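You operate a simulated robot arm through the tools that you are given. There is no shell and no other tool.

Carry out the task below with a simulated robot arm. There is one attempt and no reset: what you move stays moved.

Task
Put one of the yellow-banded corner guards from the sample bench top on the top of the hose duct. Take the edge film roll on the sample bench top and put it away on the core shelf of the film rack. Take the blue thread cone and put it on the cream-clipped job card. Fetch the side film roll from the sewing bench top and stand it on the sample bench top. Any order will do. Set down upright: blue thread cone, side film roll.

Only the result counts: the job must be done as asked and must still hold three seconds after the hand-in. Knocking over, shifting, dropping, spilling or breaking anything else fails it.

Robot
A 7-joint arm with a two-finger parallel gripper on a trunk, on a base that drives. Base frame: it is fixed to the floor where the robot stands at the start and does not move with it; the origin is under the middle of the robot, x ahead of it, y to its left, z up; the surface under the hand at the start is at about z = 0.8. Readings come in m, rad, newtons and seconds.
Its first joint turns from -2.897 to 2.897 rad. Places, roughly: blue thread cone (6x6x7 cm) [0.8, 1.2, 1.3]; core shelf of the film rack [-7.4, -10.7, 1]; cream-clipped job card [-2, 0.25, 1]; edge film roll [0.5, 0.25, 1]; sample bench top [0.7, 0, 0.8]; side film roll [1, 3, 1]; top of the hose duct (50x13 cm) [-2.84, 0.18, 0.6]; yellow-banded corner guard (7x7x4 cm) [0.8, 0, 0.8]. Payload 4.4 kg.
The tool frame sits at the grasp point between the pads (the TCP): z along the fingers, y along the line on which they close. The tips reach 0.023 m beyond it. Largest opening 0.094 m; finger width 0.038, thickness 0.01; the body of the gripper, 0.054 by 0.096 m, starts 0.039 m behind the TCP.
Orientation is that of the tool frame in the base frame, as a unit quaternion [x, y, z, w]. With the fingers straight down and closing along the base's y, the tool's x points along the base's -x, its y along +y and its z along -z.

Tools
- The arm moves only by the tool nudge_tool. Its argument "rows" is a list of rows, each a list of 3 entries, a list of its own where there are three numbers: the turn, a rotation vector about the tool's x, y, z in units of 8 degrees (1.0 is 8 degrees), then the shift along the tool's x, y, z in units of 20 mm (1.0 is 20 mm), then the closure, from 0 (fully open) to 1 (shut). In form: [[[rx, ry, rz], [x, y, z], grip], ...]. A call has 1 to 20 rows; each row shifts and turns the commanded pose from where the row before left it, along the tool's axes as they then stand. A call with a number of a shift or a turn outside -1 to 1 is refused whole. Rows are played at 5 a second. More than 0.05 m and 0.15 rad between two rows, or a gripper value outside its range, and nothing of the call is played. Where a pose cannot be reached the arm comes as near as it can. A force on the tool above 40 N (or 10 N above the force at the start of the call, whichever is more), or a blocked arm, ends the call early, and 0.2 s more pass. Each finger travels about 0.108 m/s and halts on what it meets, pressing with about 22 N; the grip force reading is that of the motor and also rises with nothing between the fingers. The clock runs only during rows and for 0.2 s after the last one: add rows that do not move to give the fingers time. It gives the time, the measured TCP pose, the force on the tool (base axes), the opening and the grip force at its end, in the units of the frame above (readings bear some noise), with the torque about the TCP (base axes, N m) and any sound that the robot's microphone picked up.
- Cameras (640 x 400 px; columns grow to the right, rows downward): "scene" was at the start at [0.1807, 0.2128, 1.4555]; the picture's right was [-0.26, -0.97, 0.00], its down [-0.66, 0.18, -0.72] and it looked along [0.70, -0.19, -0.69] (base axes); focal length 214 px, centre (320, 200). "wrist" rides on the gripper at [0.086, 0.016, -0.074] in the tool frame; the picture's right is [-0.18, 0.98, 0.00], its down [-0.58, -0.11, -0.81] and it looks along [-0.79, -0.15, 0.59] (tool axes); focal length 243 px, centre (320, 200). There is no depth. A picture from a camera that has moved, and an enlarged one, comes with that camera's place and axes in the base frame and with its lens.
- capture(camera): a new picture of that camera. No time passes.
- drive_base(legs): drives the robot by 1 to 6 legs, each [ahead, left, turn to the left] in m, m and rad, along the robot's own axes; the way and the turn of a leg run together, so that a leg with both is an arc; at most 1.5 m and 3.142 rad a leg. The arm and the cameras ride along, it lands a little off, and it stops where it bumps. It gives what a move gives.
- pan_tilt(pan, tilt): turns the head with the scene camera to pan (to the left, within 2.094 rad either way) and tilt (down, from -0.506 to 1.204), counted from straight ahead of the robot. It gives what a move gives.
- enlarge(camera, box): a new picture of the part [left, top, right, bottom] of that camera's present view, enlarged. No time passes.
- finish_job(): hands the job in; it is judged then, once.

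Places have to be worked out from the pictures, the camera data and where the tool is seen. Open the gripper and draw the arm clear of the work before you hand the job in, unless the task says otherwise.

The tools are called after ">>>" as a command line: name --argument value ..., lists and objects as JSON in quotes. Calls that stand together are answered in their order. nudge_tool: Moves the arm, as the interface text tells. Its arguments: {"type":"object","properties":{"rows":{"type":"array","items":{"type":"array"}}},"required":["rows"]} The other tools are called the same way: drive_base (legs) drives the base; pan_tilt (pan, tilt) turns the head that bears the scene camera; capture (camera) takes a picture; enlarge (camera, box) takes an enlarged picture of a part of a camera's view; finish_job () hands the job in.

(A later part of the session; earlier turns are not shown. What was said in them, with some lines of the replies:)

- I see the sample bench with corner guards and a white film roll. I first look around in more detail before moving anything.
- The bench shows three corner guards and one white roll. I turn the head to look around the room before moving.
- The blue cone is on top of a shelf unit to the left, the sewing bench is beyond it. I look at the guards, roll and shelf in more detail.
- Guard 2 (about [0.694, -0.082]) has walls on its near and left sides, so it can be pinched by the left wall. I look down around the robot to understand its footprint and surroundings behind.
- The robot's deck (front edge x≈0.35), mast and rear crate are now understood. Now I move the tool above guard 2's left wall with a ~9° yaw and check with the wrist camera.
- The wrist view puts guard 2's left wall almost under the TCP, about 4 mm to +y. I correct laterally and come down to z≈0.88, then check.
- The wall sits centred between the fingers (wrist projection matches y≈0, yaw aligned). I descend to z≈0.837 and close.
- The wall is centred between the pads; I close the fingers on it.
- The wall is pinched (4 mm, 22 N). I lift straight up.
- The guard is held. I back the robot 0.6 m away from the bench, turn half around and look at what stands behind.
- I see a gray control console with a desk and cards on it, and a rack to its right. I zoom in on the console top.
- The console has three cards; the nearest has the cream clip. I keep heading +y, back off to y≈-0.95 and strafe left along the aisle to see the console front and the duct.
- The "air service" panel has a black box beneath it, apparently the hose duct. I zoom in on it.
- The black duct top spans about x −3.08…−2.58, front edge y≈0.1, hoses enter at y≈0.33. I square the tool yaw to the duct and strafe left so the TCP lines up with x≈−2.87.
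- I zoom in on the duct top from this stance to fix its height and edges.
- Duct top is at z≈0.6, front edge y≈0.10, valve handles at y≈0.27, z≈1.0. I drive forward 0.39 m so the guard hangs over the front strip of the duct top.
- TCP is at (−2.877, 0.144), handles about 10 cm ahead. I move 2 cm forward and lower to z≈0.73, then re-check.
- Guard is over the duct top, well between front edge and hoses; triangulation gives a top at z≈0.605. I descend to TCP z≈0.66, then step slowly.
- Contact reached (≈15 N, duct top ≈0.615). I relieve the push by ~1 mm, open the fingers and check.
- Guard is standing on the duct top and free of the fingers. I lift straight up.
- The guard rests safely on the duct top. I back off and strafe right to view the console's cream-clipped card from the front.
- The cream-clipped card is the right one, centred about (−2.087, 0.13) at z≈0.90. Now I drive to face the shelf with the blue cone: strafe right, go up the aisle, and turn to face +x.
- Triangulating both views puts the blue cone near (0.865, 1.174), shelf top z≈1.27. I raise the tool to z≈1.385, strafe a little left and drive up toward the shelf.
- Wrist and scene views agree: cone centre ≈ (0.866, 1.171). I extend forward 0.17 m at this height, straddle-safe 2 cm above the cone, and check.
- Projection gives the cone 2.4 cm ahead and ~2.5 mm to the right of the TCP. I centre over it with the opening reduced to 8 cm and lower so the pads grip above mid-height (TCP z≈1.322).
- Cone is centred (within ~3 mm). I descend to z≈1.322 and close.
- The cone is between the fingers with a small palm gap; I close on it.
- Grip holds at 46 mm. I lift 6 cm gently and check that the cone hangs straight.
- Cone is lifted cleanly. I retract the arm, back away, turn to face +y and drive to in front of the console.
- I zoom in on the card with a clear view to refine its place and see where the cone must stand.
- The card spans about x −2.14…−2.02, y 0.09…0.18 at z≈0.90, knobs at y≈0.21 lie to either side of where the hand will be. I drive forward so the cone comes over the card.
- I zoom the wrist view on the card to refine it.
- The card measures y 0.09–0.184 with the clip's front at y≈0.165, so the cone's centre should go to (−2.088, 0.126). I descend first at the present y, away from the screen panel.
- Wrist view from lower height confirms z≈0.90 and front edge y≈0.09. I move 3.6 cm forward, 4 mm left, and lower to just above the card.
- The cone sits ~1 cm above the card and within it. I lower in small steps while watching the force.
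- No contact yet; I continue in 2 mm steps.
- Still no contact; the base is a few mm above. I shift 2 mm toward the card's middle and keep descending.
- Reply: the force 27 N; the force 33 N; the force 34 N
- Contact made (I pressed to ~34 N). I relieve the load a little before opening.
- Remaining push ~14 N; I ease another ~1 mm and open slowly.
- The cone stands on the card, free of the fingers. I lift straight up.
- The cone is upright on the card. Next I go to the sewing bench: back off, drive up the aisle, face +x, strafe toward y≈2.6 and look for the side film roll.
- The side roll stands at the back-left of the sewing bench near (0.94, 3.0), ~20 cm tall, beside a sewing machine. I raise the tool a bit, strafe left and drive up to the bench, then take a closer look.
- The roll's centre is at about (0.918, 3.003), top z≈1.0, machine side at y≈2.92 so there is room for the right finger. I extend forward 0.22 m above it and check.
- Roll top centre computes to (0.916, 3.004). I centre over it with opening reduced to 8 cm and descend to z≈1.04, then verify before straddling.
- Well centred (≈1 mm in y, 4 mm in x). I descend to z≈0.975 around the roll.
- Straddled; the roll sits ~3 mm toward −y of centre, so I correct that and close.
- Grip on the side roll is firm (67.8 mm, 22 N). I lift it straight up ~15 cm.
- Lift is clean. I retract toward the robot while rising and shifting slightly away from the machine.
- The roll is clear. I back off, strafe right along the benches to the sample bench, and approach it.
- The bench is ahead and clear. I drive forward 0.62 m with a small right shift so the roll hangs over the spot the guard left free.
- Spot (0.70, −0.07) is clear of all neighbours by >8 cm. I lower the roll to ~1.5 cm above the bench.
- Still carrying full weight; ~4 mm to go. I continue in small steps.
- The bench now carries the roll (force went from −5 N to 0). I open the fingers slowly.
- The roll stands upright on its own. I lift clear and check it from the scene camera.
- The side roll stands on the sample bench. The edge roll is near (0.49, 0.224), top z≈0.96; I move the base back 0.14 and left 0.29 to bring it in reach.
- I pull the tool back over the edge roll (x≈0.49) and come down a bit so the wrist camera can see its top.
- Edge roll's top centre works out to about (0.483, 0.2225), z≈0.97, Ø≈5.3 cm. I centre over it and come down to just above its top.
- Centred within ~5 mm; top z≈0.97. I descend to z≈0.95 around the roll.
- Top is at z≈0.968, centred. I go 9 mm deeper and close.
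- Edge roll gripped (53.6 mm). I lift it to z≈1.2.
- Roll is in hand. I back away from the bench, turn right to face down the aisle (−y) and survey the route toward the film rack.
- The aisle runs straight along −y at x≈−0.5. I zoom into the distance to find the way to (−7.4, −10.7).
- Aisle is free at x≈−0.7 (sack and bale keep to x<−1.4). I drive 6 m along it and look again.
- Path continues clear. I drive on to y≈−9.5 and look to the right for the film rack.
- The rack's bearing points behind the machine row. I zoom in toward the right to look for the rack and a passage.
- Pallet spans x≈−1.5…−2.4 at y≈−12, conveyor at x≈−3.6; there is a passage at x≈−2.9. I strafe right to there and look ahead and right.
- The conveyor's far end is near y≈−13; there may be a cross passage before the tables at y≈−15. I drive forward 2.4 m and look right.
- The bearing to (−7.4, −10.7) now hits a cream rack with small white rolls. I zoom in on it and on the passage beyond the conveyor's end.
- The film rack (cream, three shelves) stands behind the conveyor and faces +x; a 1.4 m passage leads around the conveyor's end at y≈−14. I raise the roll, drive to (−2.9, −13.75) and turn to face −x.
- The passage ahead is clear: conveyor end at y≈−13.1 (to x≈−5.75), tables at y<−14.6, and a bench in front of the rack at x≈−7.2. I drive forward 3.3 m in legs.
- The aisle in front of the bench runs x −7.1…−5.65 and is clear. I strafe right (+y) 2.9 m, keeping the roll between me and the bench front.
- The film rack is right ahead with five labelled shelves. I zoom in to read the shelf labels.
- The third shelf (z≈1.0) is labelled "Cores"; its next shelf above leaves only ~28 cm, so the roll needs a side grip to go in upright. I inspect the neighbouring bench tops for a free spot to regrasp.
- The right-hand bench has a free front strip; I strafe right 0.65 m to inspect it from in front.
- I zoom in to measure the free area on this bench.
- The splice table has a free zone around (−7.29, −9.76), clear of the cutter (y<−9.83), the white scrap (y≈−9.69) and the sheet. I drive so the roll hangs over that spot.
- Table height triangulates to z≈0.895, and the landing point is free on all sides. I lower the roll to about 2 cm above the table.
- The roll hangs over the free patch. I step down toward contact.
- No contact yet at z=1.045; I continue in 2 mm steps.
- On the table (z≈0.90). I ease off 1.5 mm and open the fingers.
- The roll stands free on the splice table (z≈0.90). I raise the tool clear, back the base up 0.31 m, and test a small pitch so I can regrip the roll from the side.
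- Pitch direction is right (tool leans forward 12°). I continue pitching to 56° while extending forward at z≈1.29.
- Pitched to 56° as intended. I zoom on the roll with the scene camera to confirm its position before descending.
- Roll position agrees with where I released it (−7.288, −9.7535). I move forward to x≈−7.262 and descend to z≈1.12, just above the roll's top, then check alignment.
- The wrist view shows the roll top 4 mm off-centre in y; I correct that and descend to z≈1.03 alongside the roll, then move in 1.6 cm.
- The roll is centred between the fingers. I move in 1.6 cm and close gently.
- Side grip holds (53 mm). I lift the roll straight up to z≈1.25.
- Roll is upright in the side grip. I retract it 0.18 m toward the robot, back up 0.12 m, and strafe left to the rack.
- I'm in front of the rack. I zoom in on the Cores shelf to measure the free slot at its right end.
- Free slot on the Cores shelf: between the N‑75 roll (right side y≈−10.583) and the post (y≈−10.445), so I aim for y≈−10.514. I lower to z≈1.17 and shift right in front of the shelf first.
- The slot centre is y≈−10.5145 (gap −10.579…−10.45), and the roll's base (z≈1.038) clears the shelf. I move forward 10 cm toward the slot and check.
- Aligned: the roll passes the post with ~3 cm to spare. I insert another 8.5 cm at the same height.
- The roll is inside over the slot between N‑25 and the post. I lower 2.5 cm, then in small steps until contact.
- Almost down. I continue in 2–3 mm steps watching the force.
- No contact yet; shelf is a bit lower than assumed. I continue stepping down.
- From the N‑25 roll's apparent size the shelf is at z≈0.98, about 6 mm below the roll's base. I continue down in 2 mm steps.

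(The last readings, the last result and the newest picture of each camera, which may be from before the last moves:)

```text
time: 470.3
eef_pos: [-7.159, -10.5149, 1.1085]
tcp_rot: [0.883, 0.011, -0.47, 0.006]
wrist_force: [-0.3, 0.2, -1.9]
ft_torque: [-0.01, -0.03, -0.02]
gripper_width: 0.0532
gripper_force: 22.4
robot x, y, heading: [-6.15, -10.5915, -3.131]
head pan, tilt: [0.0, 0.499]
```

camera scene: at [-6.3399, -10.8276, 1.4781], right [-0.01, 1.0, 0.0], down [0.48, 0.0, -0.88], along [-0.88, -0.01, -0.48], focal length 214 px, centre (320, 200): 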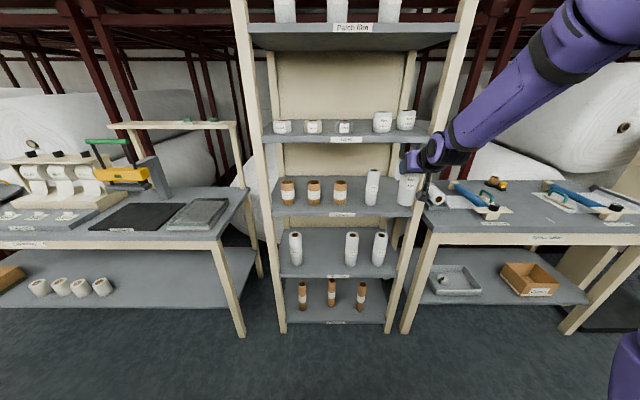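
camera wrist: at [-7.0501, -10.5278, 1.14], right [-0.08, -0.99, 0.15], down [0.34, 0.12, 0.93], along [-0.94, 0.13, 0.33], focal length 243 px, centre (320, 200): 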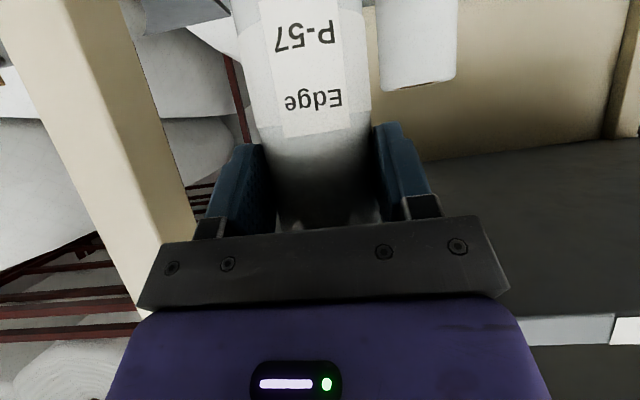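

>>> nudge_tool --rows '[[[0, 0, 0], [0.083, 0, 0.056], 1], [[0, 0, 0], [0, 0, 0], 1]]'

>>> nudge_tool --rows '[[[0, 0, 0], [0.083, 0, 0.056], 1], [[0, 0, 0], [0, 0, 0], 1]]'

>>> nudge_tool --rows '[[[0, 0, 0], [0.083, 0, 0.056], 1], [[0, 0, 0], [0, 0, 0], 1]]'

>>> enlarge --camera "scene" --box '[350, 150, 430, 220]'

```text
time: 470.9
eef_pos: [-7.1596, -10.5157, 1.1082]
tcp_rot: [0.883, 0.01, -0.47, 0.005]
wrist_force: [-0.2, 0.6, -2.8]
ft_torque: [0.01, -0.02, 0.01]
gripper_width: 0.0531
gripper_force: 22.2
robot x, y, heading: [-6.1521, -10.59, -3.13]
head pan, tilt: [0.0, 0.499]
```

```text
time: 471.5
eef_pos: [-7.1584, -10.5156, 1.1058]
tcp_rot: [0.883, 0.011, -0.469, 0.005]
wrist_force: [0.3, 0.3, -2.5]
ft_torque: [0.0, -0.01, -0.02]
gripper_width: 0.0531
gripper_force: 22.2
robot x, y, heading: [-6.1489, -10.5908, -3.13]
head pan, tilt: [0.0, 0.499]
```

```text
time: 472.1
eef_pos: [-7.1583, -10.5161, 1.1035]
tcp_rot: [0.883, 0.01, -0.47, 0.005]
wrist_force: [-0.3, 0.5, -3.1]
ft_torque: [-0.01, -0.03, 0.0]
gripper_width: 0.0531
gripper_force: 22.4
robot x, y, heading: [-6.1552, -10.5903, -3.13]
head pan, tilt: [0.0, 0.499]
```

```text
5.71 times, centred on (390, 185) of scene
camera zoom: at [-6.3399, -10.8276, 1.4782], right [-0.01, 1.0, 0.0], down [0.48, 0.0, -0.88], along [-0.88, -0.01, -0.48], focal length 1226 px, centre (-80, 286)
```

zoom: 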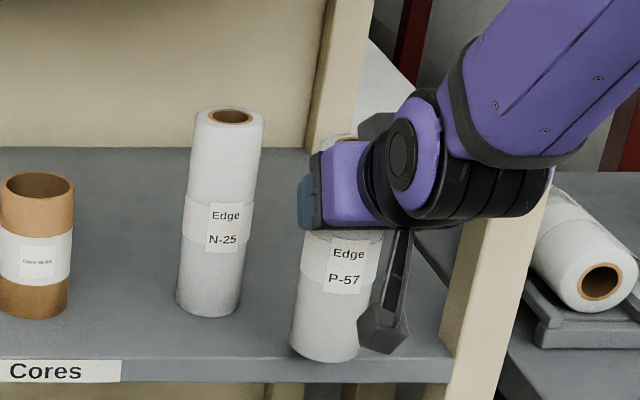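

Re-triangulating the items shows the shelf is at z≈0.966 with its front edge at x≈−7.16, so the roll must go ~5 cm deeper. I raise 1.5 cm, shift 1 cm right and move in 4.7 cm.

>>> nudge_tool --rows '[[[0, 0, 0], [-0.31, 0, -0.21], 1], [[0, 0, 0], [-0.31, 0, -0.21], 1], [[0, 0, 0], [0, -0.27, 0], 1], [[0, 0, 0], [0, -0.27, 0], 1], [[0, 0, 0], [-0.43, 0, 0.64], 1], [[0, 0, 0], [-0.43, 0, 0.64], 1], [[0, 0, 0], [-0.44, 0, 0.65], 1], [[0, 0, 0], [0, 0, 0], 1]]'

>>> capture --camera "wrist"

>>> enlarge --camera "scene" --box '[340, 130, 440, 220]'

```text
time: 473.9
eef_pos: [-7.2065, -10.507, 1.1178]
tcp_rot: [0.883, 0.01, -0.469, 0.004]
wrist_force: [0.1, 0.9, -1.8]
ft_torque: [0.01, -0.01, 0.0]
gripper_width: 0.0531
gripper_force: 22.4
robot x, y, heading: [-6.1511, -10.5926, -3.132]
head pan, tilt: [0.0, 0.499]
```

```text
taken
camera wrist: at [-7.0963, -10.5198, 1.0884], right [-0.08, -0.99, 0.15], down [0.34, 0.12, 0.93], along [-0.94, 0.13, 0.33], focal length 243 px, centre (320, 200)
```

wrist: 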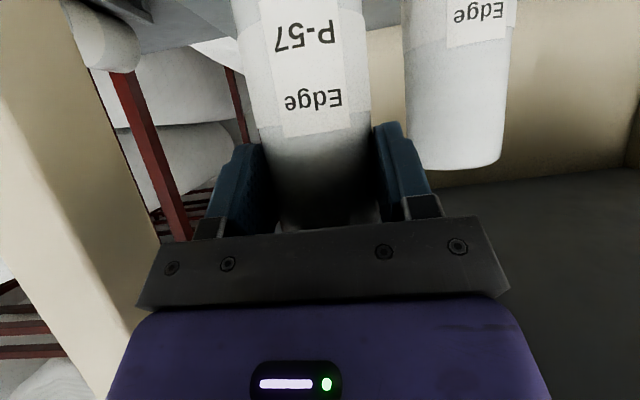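

```text
4.44 times, centred on (390, 175) of scene
camera zoom: at [-6.3399, -10.8276, 1.4782], right [-0.01, 1.0, 0.0], down [0.48, 0.0, -0.88], along [-0.88, -0.01, -0.48], focal length 953 px, centre (9, 311)
```

zoom: 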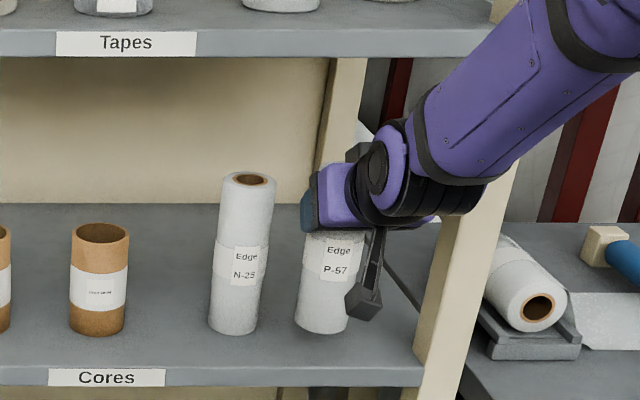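

Now the base is well over the shelf (front margin ≈2.8 cm); the post is at y≈−10.41, so I shift 1 cm right for more room and lower gently.

>>> nudge_tool --rows '[[[0, 0, 0], [0, -0.3, 0], 1], [[0, 0, 0], [0, -0.25, 0], 1], [[0, 0, 0], [0.33, 0, 0.224], 1], [[0, 0, 0], [0.166, 0, 0.112], 1], [[0, 0, 0], [0, 0, 0], 1]]'

>>> nudge_tool --rows '[[[0, 0, 0], [0.124, 0, 0.084], 1], [[0, 0, 0], [0, 0, 0], 1]]'

>>> nudge_tool --rows '[[[0, 0, 0], [0.083, 0, 0.056], 1], [[0, 0, 0], [0, 0, 0], 1]]'

>>> nudge_tool --rows '[[[0, 0, 0], [0.083, 0, 0.056], 1], [[0, 0, 0], [0, 0, 0], 1]]'

```text
time: 475.1
eef_pos: [-7.2055, -10.4952, 1.1047]
tcp_rot: [0.884, 0.01, -0.468, 0.005]
wrist_force: [0.7, 0.2, -2.1]
ft_torque: [0.01, 0.0, -0.03]
gripper_width: 0.0531
gripper_force: 22.1
robot x, y, heading: [-6.1519, -10.5875, -3.13]
head pan, tilt: [0.0, 0.499]
```

```text
time: 475.7
eef_pos: [-7.2057, -10.4958, 1.1032]
tcp_rot: [0.884, 0.011, -0.468, 0.005]
wrist_force: [-0.1, -0.5, -2.3]
ft_torque: [-0.02, -0.04, -0.02]
gripper_width: 0.0529
gripper_force: 21.7
robot x, y, heading: [-6.1512, -10.59, -3.131]
head pan, tilt: [0.0, 0.499]
```

```text
time: 476.3
eef_pos: [-7.2059, -10.4958, 1.1018]
tcp_rot: [0.883, 0.011, -0.469, 0.005]
wrist_force: [-0.8, -0.5, -2.3]
ft_torque: [0.04, -0.01, 0.01]
gripper_width: 0.053
gripper_force: 22.2
robot x, y, heading: [-6.1492, -10.5916, -3.131]
head pan, tilt: [0.0, 0.499]
```

```text
time: 476.9
eef_pos: [-7.2061, -10.4945, 1.0986]
tcp_rot: [0.883, 0.01, -0.47, 0.005]
wrist_force: [-1.0, 0.3, -3.1]
ft_torque: [-0.01, -0.04, 0.01]
gripper_width: 0.053
gripper_force: 21.5
robot x, y, heading: [-6.1482, -10.5917, -3.129]
head pan, tilt: [0.0, 0.499]
```

Base is near z≈0.968; a few more small steps.

>>> nudge_tool --rows '[[[0, 0, 0], [0.083, 0, 0.056], 1], [[0, 0, 0], [0, 0, 0], 1]]'

>>> nudge_tool --rows '[[[0, 0, 0], [0.083, 0, 0.056], 1], [[0, 0, 0], [0, 0, 0], 1]]'

>>> nudge_tool --rows '[[[0, 0, 0], [0.083, 0, 0.056], 1], [[0, 0, 0], [0, 0, 0], 1]]'

>>> enlarge --camera "scene" --box '[340, 130, 440, 220]'

```text
time: 477.5
eef_pos: [-7.206, -10.4947, 1.0968]
tcp_rot: [0.883, 0.011, -0.469, 0.005]
wrist_force: [-0.4, -0.2, -1.8]
ft_torque: [-0.03, -0.05, 0.0]
gripper_width: 0.053
gripper_force: 22.1
robot x, y, heading: [-6.1527, -10.588, -3.133]
head pan, tilt: [0.0, 0.499]
```

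```text
time: 478.1
eef_pos: [-7.2054, -10.4951, 1.0947]
tcp_rot: [0.883, 0.01, -0.469, 0.005]
wrist_force: [-0.4, -1.0, -2.8]
ft_torque: [-0.01, -0.06, 0.02]
gripper_width: 0.0531
gripper_force: 21.5
robot x, y, heading: [-6.155, -10.5918, -3.13]
head pan, tilt: [0.0, 0.499]
```

```text
time: 478.7
eef_pos: [-7.2057, -10.4945, 1.0922]
tcp_rot: [0.883, 0.011, -0.469, 0.006]
wrist_force: [-0.7, 0.2, -1.9]
ft_torque: [0.02, -0.05, 0.02]
gripper_width: 0.0531
gripper_force: 22.2
robot x, y, heading: [-6.1504, -10.5893, -3.131]
head pan, tilt: [0.0, 0.499]
```

```text
4.44 times, centred on (390, 175) of scene
camera zoom: at [-6.3399, -10.8276, 1.4782], right [-0.01, 1.0, 0.0], down [0.48, 0.0, -0.88], along [-0.88, -0.01, -0.48], focal length 953 px, centre (9, 311)
```

zoom: 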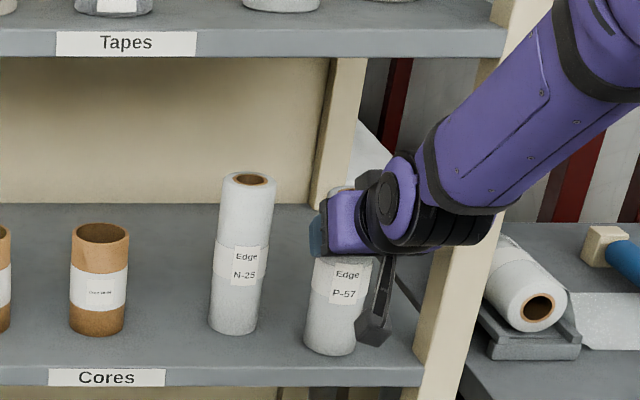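

Base is at z≈0.962 with still no contact, so the shelf is slightly lower and its edge further back than I assumed. I raise 1 cm and move 3 cm deeper before continuing down.

>>> nudge_tool --rows '[[[0, 0, 0], [-0.41, 0, -0.28], 1], [[0, 0, 0], [-0.42, 0, 0.62], 1], [[0, 0, 0], [-0.42, 0, 0.62], 1], [[0, 0, 0], [0, 0, 0], 1]]'

>>> capture --camera "wrist"

>>> enlarge --camera "scene" --box '[340, 130, 440, 220]'

```text
time: 479.7
eef_pos: [-7.235, -10.4948, 1.1025]
tcp_rot: [0.884, 0.01, -0.468, 0.004]
wrist_force: [0.3, 0.7, -2.6]
ft_torque: [0.0, -0.03, -0.02]
gripper_width: 0.053
gripper_force: 22.1
robot x, y, heading: [-6.15, -10.5895, -3.131]
head pan, tilt: [0.0, 0.499]
```

```text
taken
camera wrist: at [-7.1259, -10.5077, 1.0727], right [-0.08, -0.99, 0.15], down [0.34, 0.12, 0.93], along [-0.94, 0.13, 0.33], focal length 243 px, centre (320, 200)
```

wrist: 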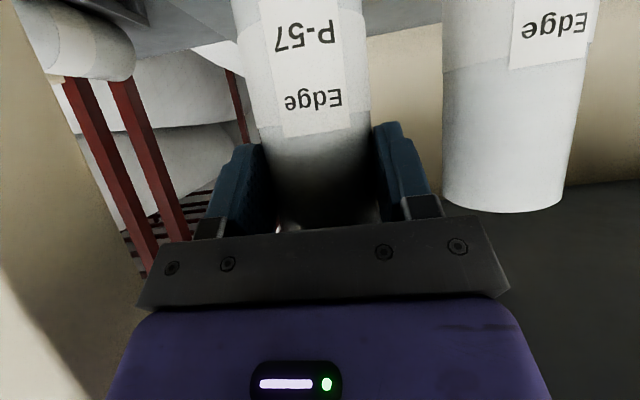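

```text
4.44 times, centred on (390, 175) of scene
camera zoom: at [-6.3399, -10.8276, 1.4782], right [-0.01, 1.0, 0.0], down [0.48, 0.0, -0.88], along [-0.88, -0.01, -0.48], focal length 953 px, centre (9, 311)
```

zoom: 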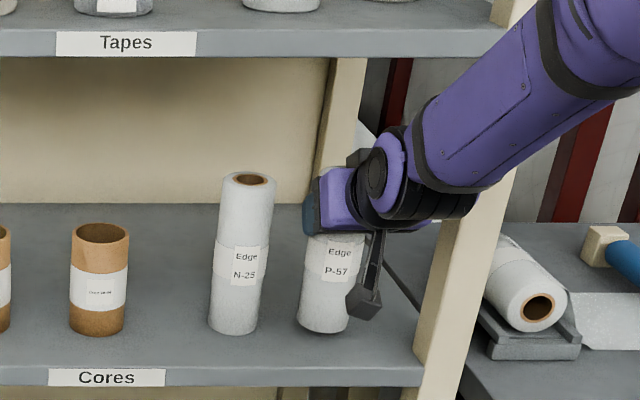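

The roll is now well inside (centre x≈−7.245; N‑25's centre ≈(−7.253, −10.584), clear). I lower again in small steps.

>>> nudge_tool --rows '[[[0, 0, 0], [0.166, 0, 0.112], 1], [[0, 0, 0], [0.166, 0, 0.112], 1], [[0, 0, 0], [0, 0, 0], 1]]'

>>> nudge_tool --rows '[[[0, 0, 0], [0.083, 0, 0.056], 1], [[0, 0, 0], [0, 0, 0], 1]]'

>>> nudge_tool --rows '[[[0, 0, 0], [0.083, 0, 0.056], 1], [[0, 0, 0], [0, 0, 0], 1]]'

>>> nudge_tool --rows '[[[0, 0, 0], [0.083, 0, 0.056], 1], [[0, 0, 0], [0, 0, 0], 1]]'

```text
time: 480.5
eef_pos: [-7.2362, -10.4952, 1.0951]
tcp_rot: [0.883, 0.01, -0.47, 0.005]
wrist_force: [-1.0, -0.9, -3.1]
ft_torque: [0.0, -0.01, 0.02]
gripper_width: 0.0532
gripper_force: 22.0
robot x, y, heading: [-6.1517, -10.5911, -3.132]
head pan, tilt: [0.0, 0.499]
```

```text
time: 481.1
eef_pos: [-7.2368, -10.4948, 1.093]
tcp_rot: [0.883, 0.011, -0.47, 0.005]
wrist_force: [0.6, 0.1, -2.5]
ft_torque: [0.04, -0.03, -0.01]
gripper_width: 0.053
gripper_force: 22.0
robot x, y, heading: [-6.1459, -10.5928, -3.13]
head pan, tilt: [0.0, 0.499]
```

```text
time: 481.7
eef_pos: [-7.2354, -10.4957, 1.0911]
tcp_rot: [0.883, 0.01, -0.469, 0.004]
wrist_force: [0.5, -0.3, -1.6]
ft_torque: [0.04, -0.03, -0.03]
gripper_width: 0.053
gripper_force: 22.0
robot x, y, heading: [-6.151, -10.5899, -3.135]
head pan, tilt: [0.0, 0.499]
```

```text
time: 482.3
eef_pos: [-7.2356, -10.4965, 1.0914]
tcp_rot: [0.882, 0.01, -0.47, 0.005]
wrist_force: [-0.7, 0.7, 9.7]
ft_torque: [0.01, -0.18, -0.02]
gripper_width: 0.0532
gripper_force: 22.2
robot x, y, heading: [-6.1543, -10.5897, -3.132]
head pan, tilt: [0.0, 0.499]
```

Contact: the shelf carries the roll (top z≈0.96). I ease ~1 mm and open the fingers to 6.8 cm slowly.

>>> nudge_tool --rows '[[[0, 0, 0], [-0.045, 0, -0.03], 1], [[0, 0, 0], [0, 0, 0], 1]]'

>>> nudge_tool --rows '[[[0, 0, 0], [0, 0, 0], 0.42], [[0, 0, 0], [0, 0, 0], 0.4], [[0, 0, 0], [0, 0, 0], 0.37], [[0, 0, 0], [0, 0, 0], 0.34], [[0, 0, 0], [0, 0, 0], 0.31], [[0, 0, 0], [0, 0, 0], 0.28], [[0, 0, 0], [0, 0, 0], 0.28]]'

>>> capture --camera "wrist"

>>> enlarge --camera "scene" --box '[340, 130, 440, 220]'

```text
time: 482.9
eef_pos: [-7.2362, -10.4954, 1.0906]
tcp_rot: [0.882, 0.01, -0.47, 0.005]
wrist_force: [-5.1, -0.1, 10.6]
ft_torque: [-0.04, 0.35, 0.03]
gripper_width: 0.0532
gripper_force: 22.0
robot x, y, heading: [-6.1543, -10.5871, -3.131]
head pan, tilt: [0.0, 0.499]
```

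```text
time: 484.5
eef_pos: [-7.2357, -10.4951, 1.09]
tcp_rot: [0.883, 0.01, -0.47, 0.005]
wrist_force: [-0.7, -0.4, -0.3]
ft_torque: [-0.01, 0.0, 0.0]
gripper_width: 0.0678
gripper_force: 0.0
robot x, y, heading: [-6.1487, -10.5903, -3.13]
head pan, tilt: [0.0, 0.499]
```

```text
taken
camera wrist: at [-7.1254, -10.5076, 1.0601], right [-0.08, -0.99, 0.15], down [0.34, 0.12, 0.93], along [-0.94, 0.13, 0.33], focal length 243 px, centre (320, 200)
```

wrist: 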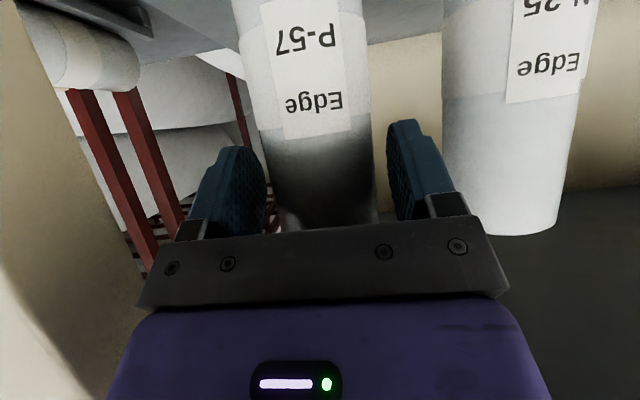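

```text
4.44 times, centred on (390, 175) of scene
camera zoom: at [-6.3398, -10.8276, 1.4782], right [-0.01, 1.0, 0.0], down [0.48, 0.0, -0.88], along [-0.88, -0.01, -0.48], focal length 953 px, centre (9, 311)
```

zoom: 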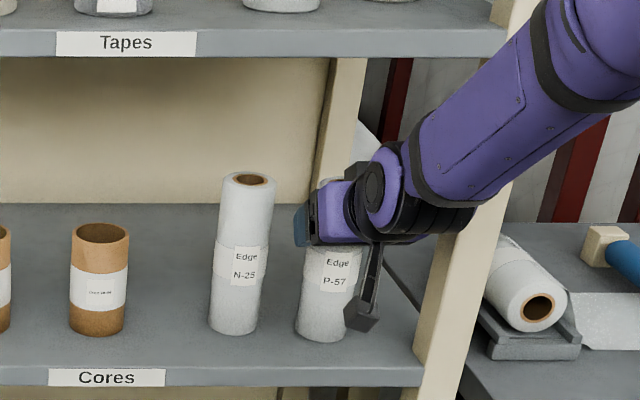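

The roll stands on its own on the Cores shelf. I withdraw the hand along its own axis.

>>> nudge_tool --rows '[[[0, 0, 0], [0, 0, -0.3], 0.28], [[0, 0, 0], [0, 0, -0.5], 0.28], [[0, 0, 0], [0, 0, -0.8], 0.28], [[0, 0, 0], [0, 0, -0.8], 0.28], [[0, 0, 0], [0, 0, -1], 0.28], [[0, 0, 0], [0, 0, -1], 0.28], [[0, 0, 0], [0, 0, -1], 0.28], [[0, 0, 0], [0, 0, -1], 0.28], [[0, 0, 0], [0, 0, 0], 0.28]]'

>>> capture --camera "wrist"

>>> enlarge --camera "scene" --box '[340, 130, 440, 220]'

```text
time: 486.5
eef_pos: [-7.129, -10.4942, 1.1617]
tcp_rot: [0.883, 0.011, -0.469, 0.006]
wrist_force: [-0.6, -0.4, 0.3]
ft_torque: [-0.01, 0.0, 0.0]
gripper_width: 0.0675
gripper_force: 0.2
robot x, y, heading: [-6.1492, -10.5886, -3.134]
head pan, tilt: [0.0, 0.499]
```

```text
taken
camera wrist: at [-7.0186, -10.5059, 1.1314], right [-0.08, -0.99, 0.15], down [0.34, 0.12, 0.93], along [-0.94, 0.13, 0.33], focal length 243 px, centre (320, 200)
```

wrist: 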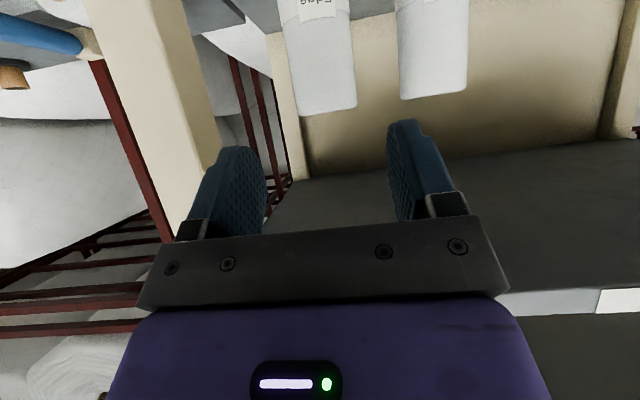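

```text
4.44 times, centred on (390, 175) of scene
camera zoom: at [-6.3399, -10.8277, 1.4782], right [-0.01, 1.0, 0.0], down [0.48, 0.0, -0.88], along [-0.88, -0.01, -0.48], focal length 953 px, centre (9, 311)
```

zoom: 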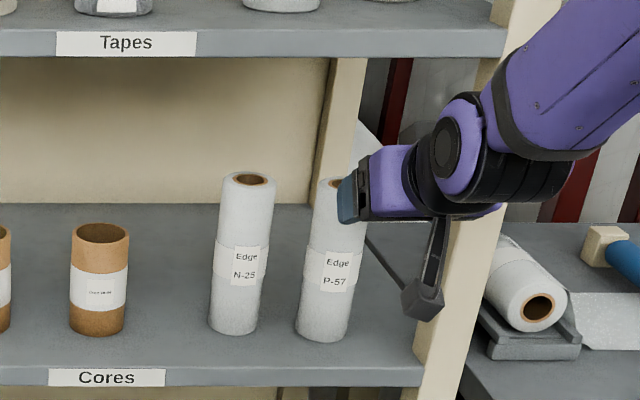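

The roll stands upright next to N‑25. I pull the arm fully clear of the rack and take a last look.

>>> nudge_tool --rows '[[[0, 0, 0], [0, 0, -1], 0.28], [[0, 0, 0], [0.28, 0, -0.9], 0.28], [[0, 0, 0], [0.56, 0, -0.83], 0.2], [[0, 0, 0], [0.56, 0, -0.83], 0.1], [[0, 0, 0], [0.56, 0, -0.83], 0], [[0, 0, 0], [0.56, 0, -0.83], 0], [[0, 0, 0], [0.56, 0, -0.83], 0], [[0, 0, 0], [0, 0, 0], 0]]'

>>> enlarge --camera "scene" --box '[250, 100, 450, 240]'

>>> capture --camera "wrist"

```text
time: 488.3
eef_pos: [-6.9953, -10.4894, 1.1779]
tcp_rot: [0.883, 0.011, -0.47, 0.006]
wrist_force: [0.1, 0.9, 0.0]
ft_torque: [-0.01, 0.0, 0.03]
gripper_width: 0.0939
gripper_force: 0.0
robot x, y, heading: [-6.1516, -10.5887, -3.128]
head pan, tilt: [0.0, 0.499]
```

```text
2.86 times, centred on (350, 170) of scene
camera zoom: at [-6.3399, -10.8276, 1.4782], right [-0.01, 1.0, 0.0], down [0.48, 0.0, -0.88], along [-0.88, -0.01, -0.48], focal length 613 px, centre (234, 286)
```

zoom: 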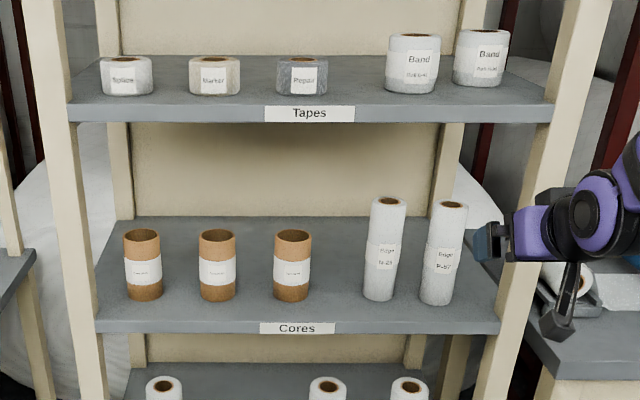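

```text
taken
camera wrist: at [-6.8847, -10.5014, 1.1483], right [-0.08, -0.99, 0.15], down [0.34, 0.12, 0.93], along [-0.94, 0.13, 0.33], focal length 243 px, centre (320, 200)
```

wrist: 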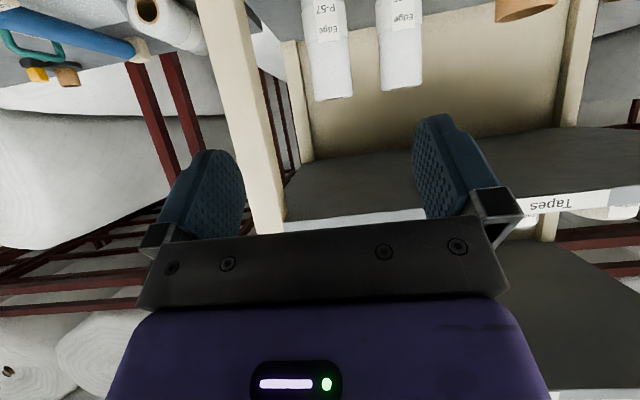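

The edge roll stands steadily on the Cores shelf, the neighbours are undisturbed, the gripper is open and the arm is clear; the guard, cone and side roll were confirmed in place earlier. I hand the job in.

>>> finish_job

```text
The job is handed in.
```

I've handed in the job with all four items placed. The tool only confirmed that it was received, so I don't have a pass or fail yet.

- **Corner guard:** one yellow-banded guard is on top of the hose duct, in front of the hoses.
- **Blue thread cone:** it stands upright on the cream-clipped job card on the console. I pressed it down to about 34 N, then eased off before letting go.
- **Side film roll:** it stands upright on the sample bench top, in the spot the guard came from.
- **Edge film roll:** it stands on the shelf labelled "Cores" of the film rack, next to the N‑25 roll. That shelf was too low for a grip from above. I set the roll down on the splice table next to the rack, gripped it again from the side, and then put it on the shelf.

I took a picture of each item just after releasing it, and all four were in place. I didn't see anything else knocked over or shifted. I did not go back to the first three before handing in. The gripper was open and the arm clear of the rack at hand-in.
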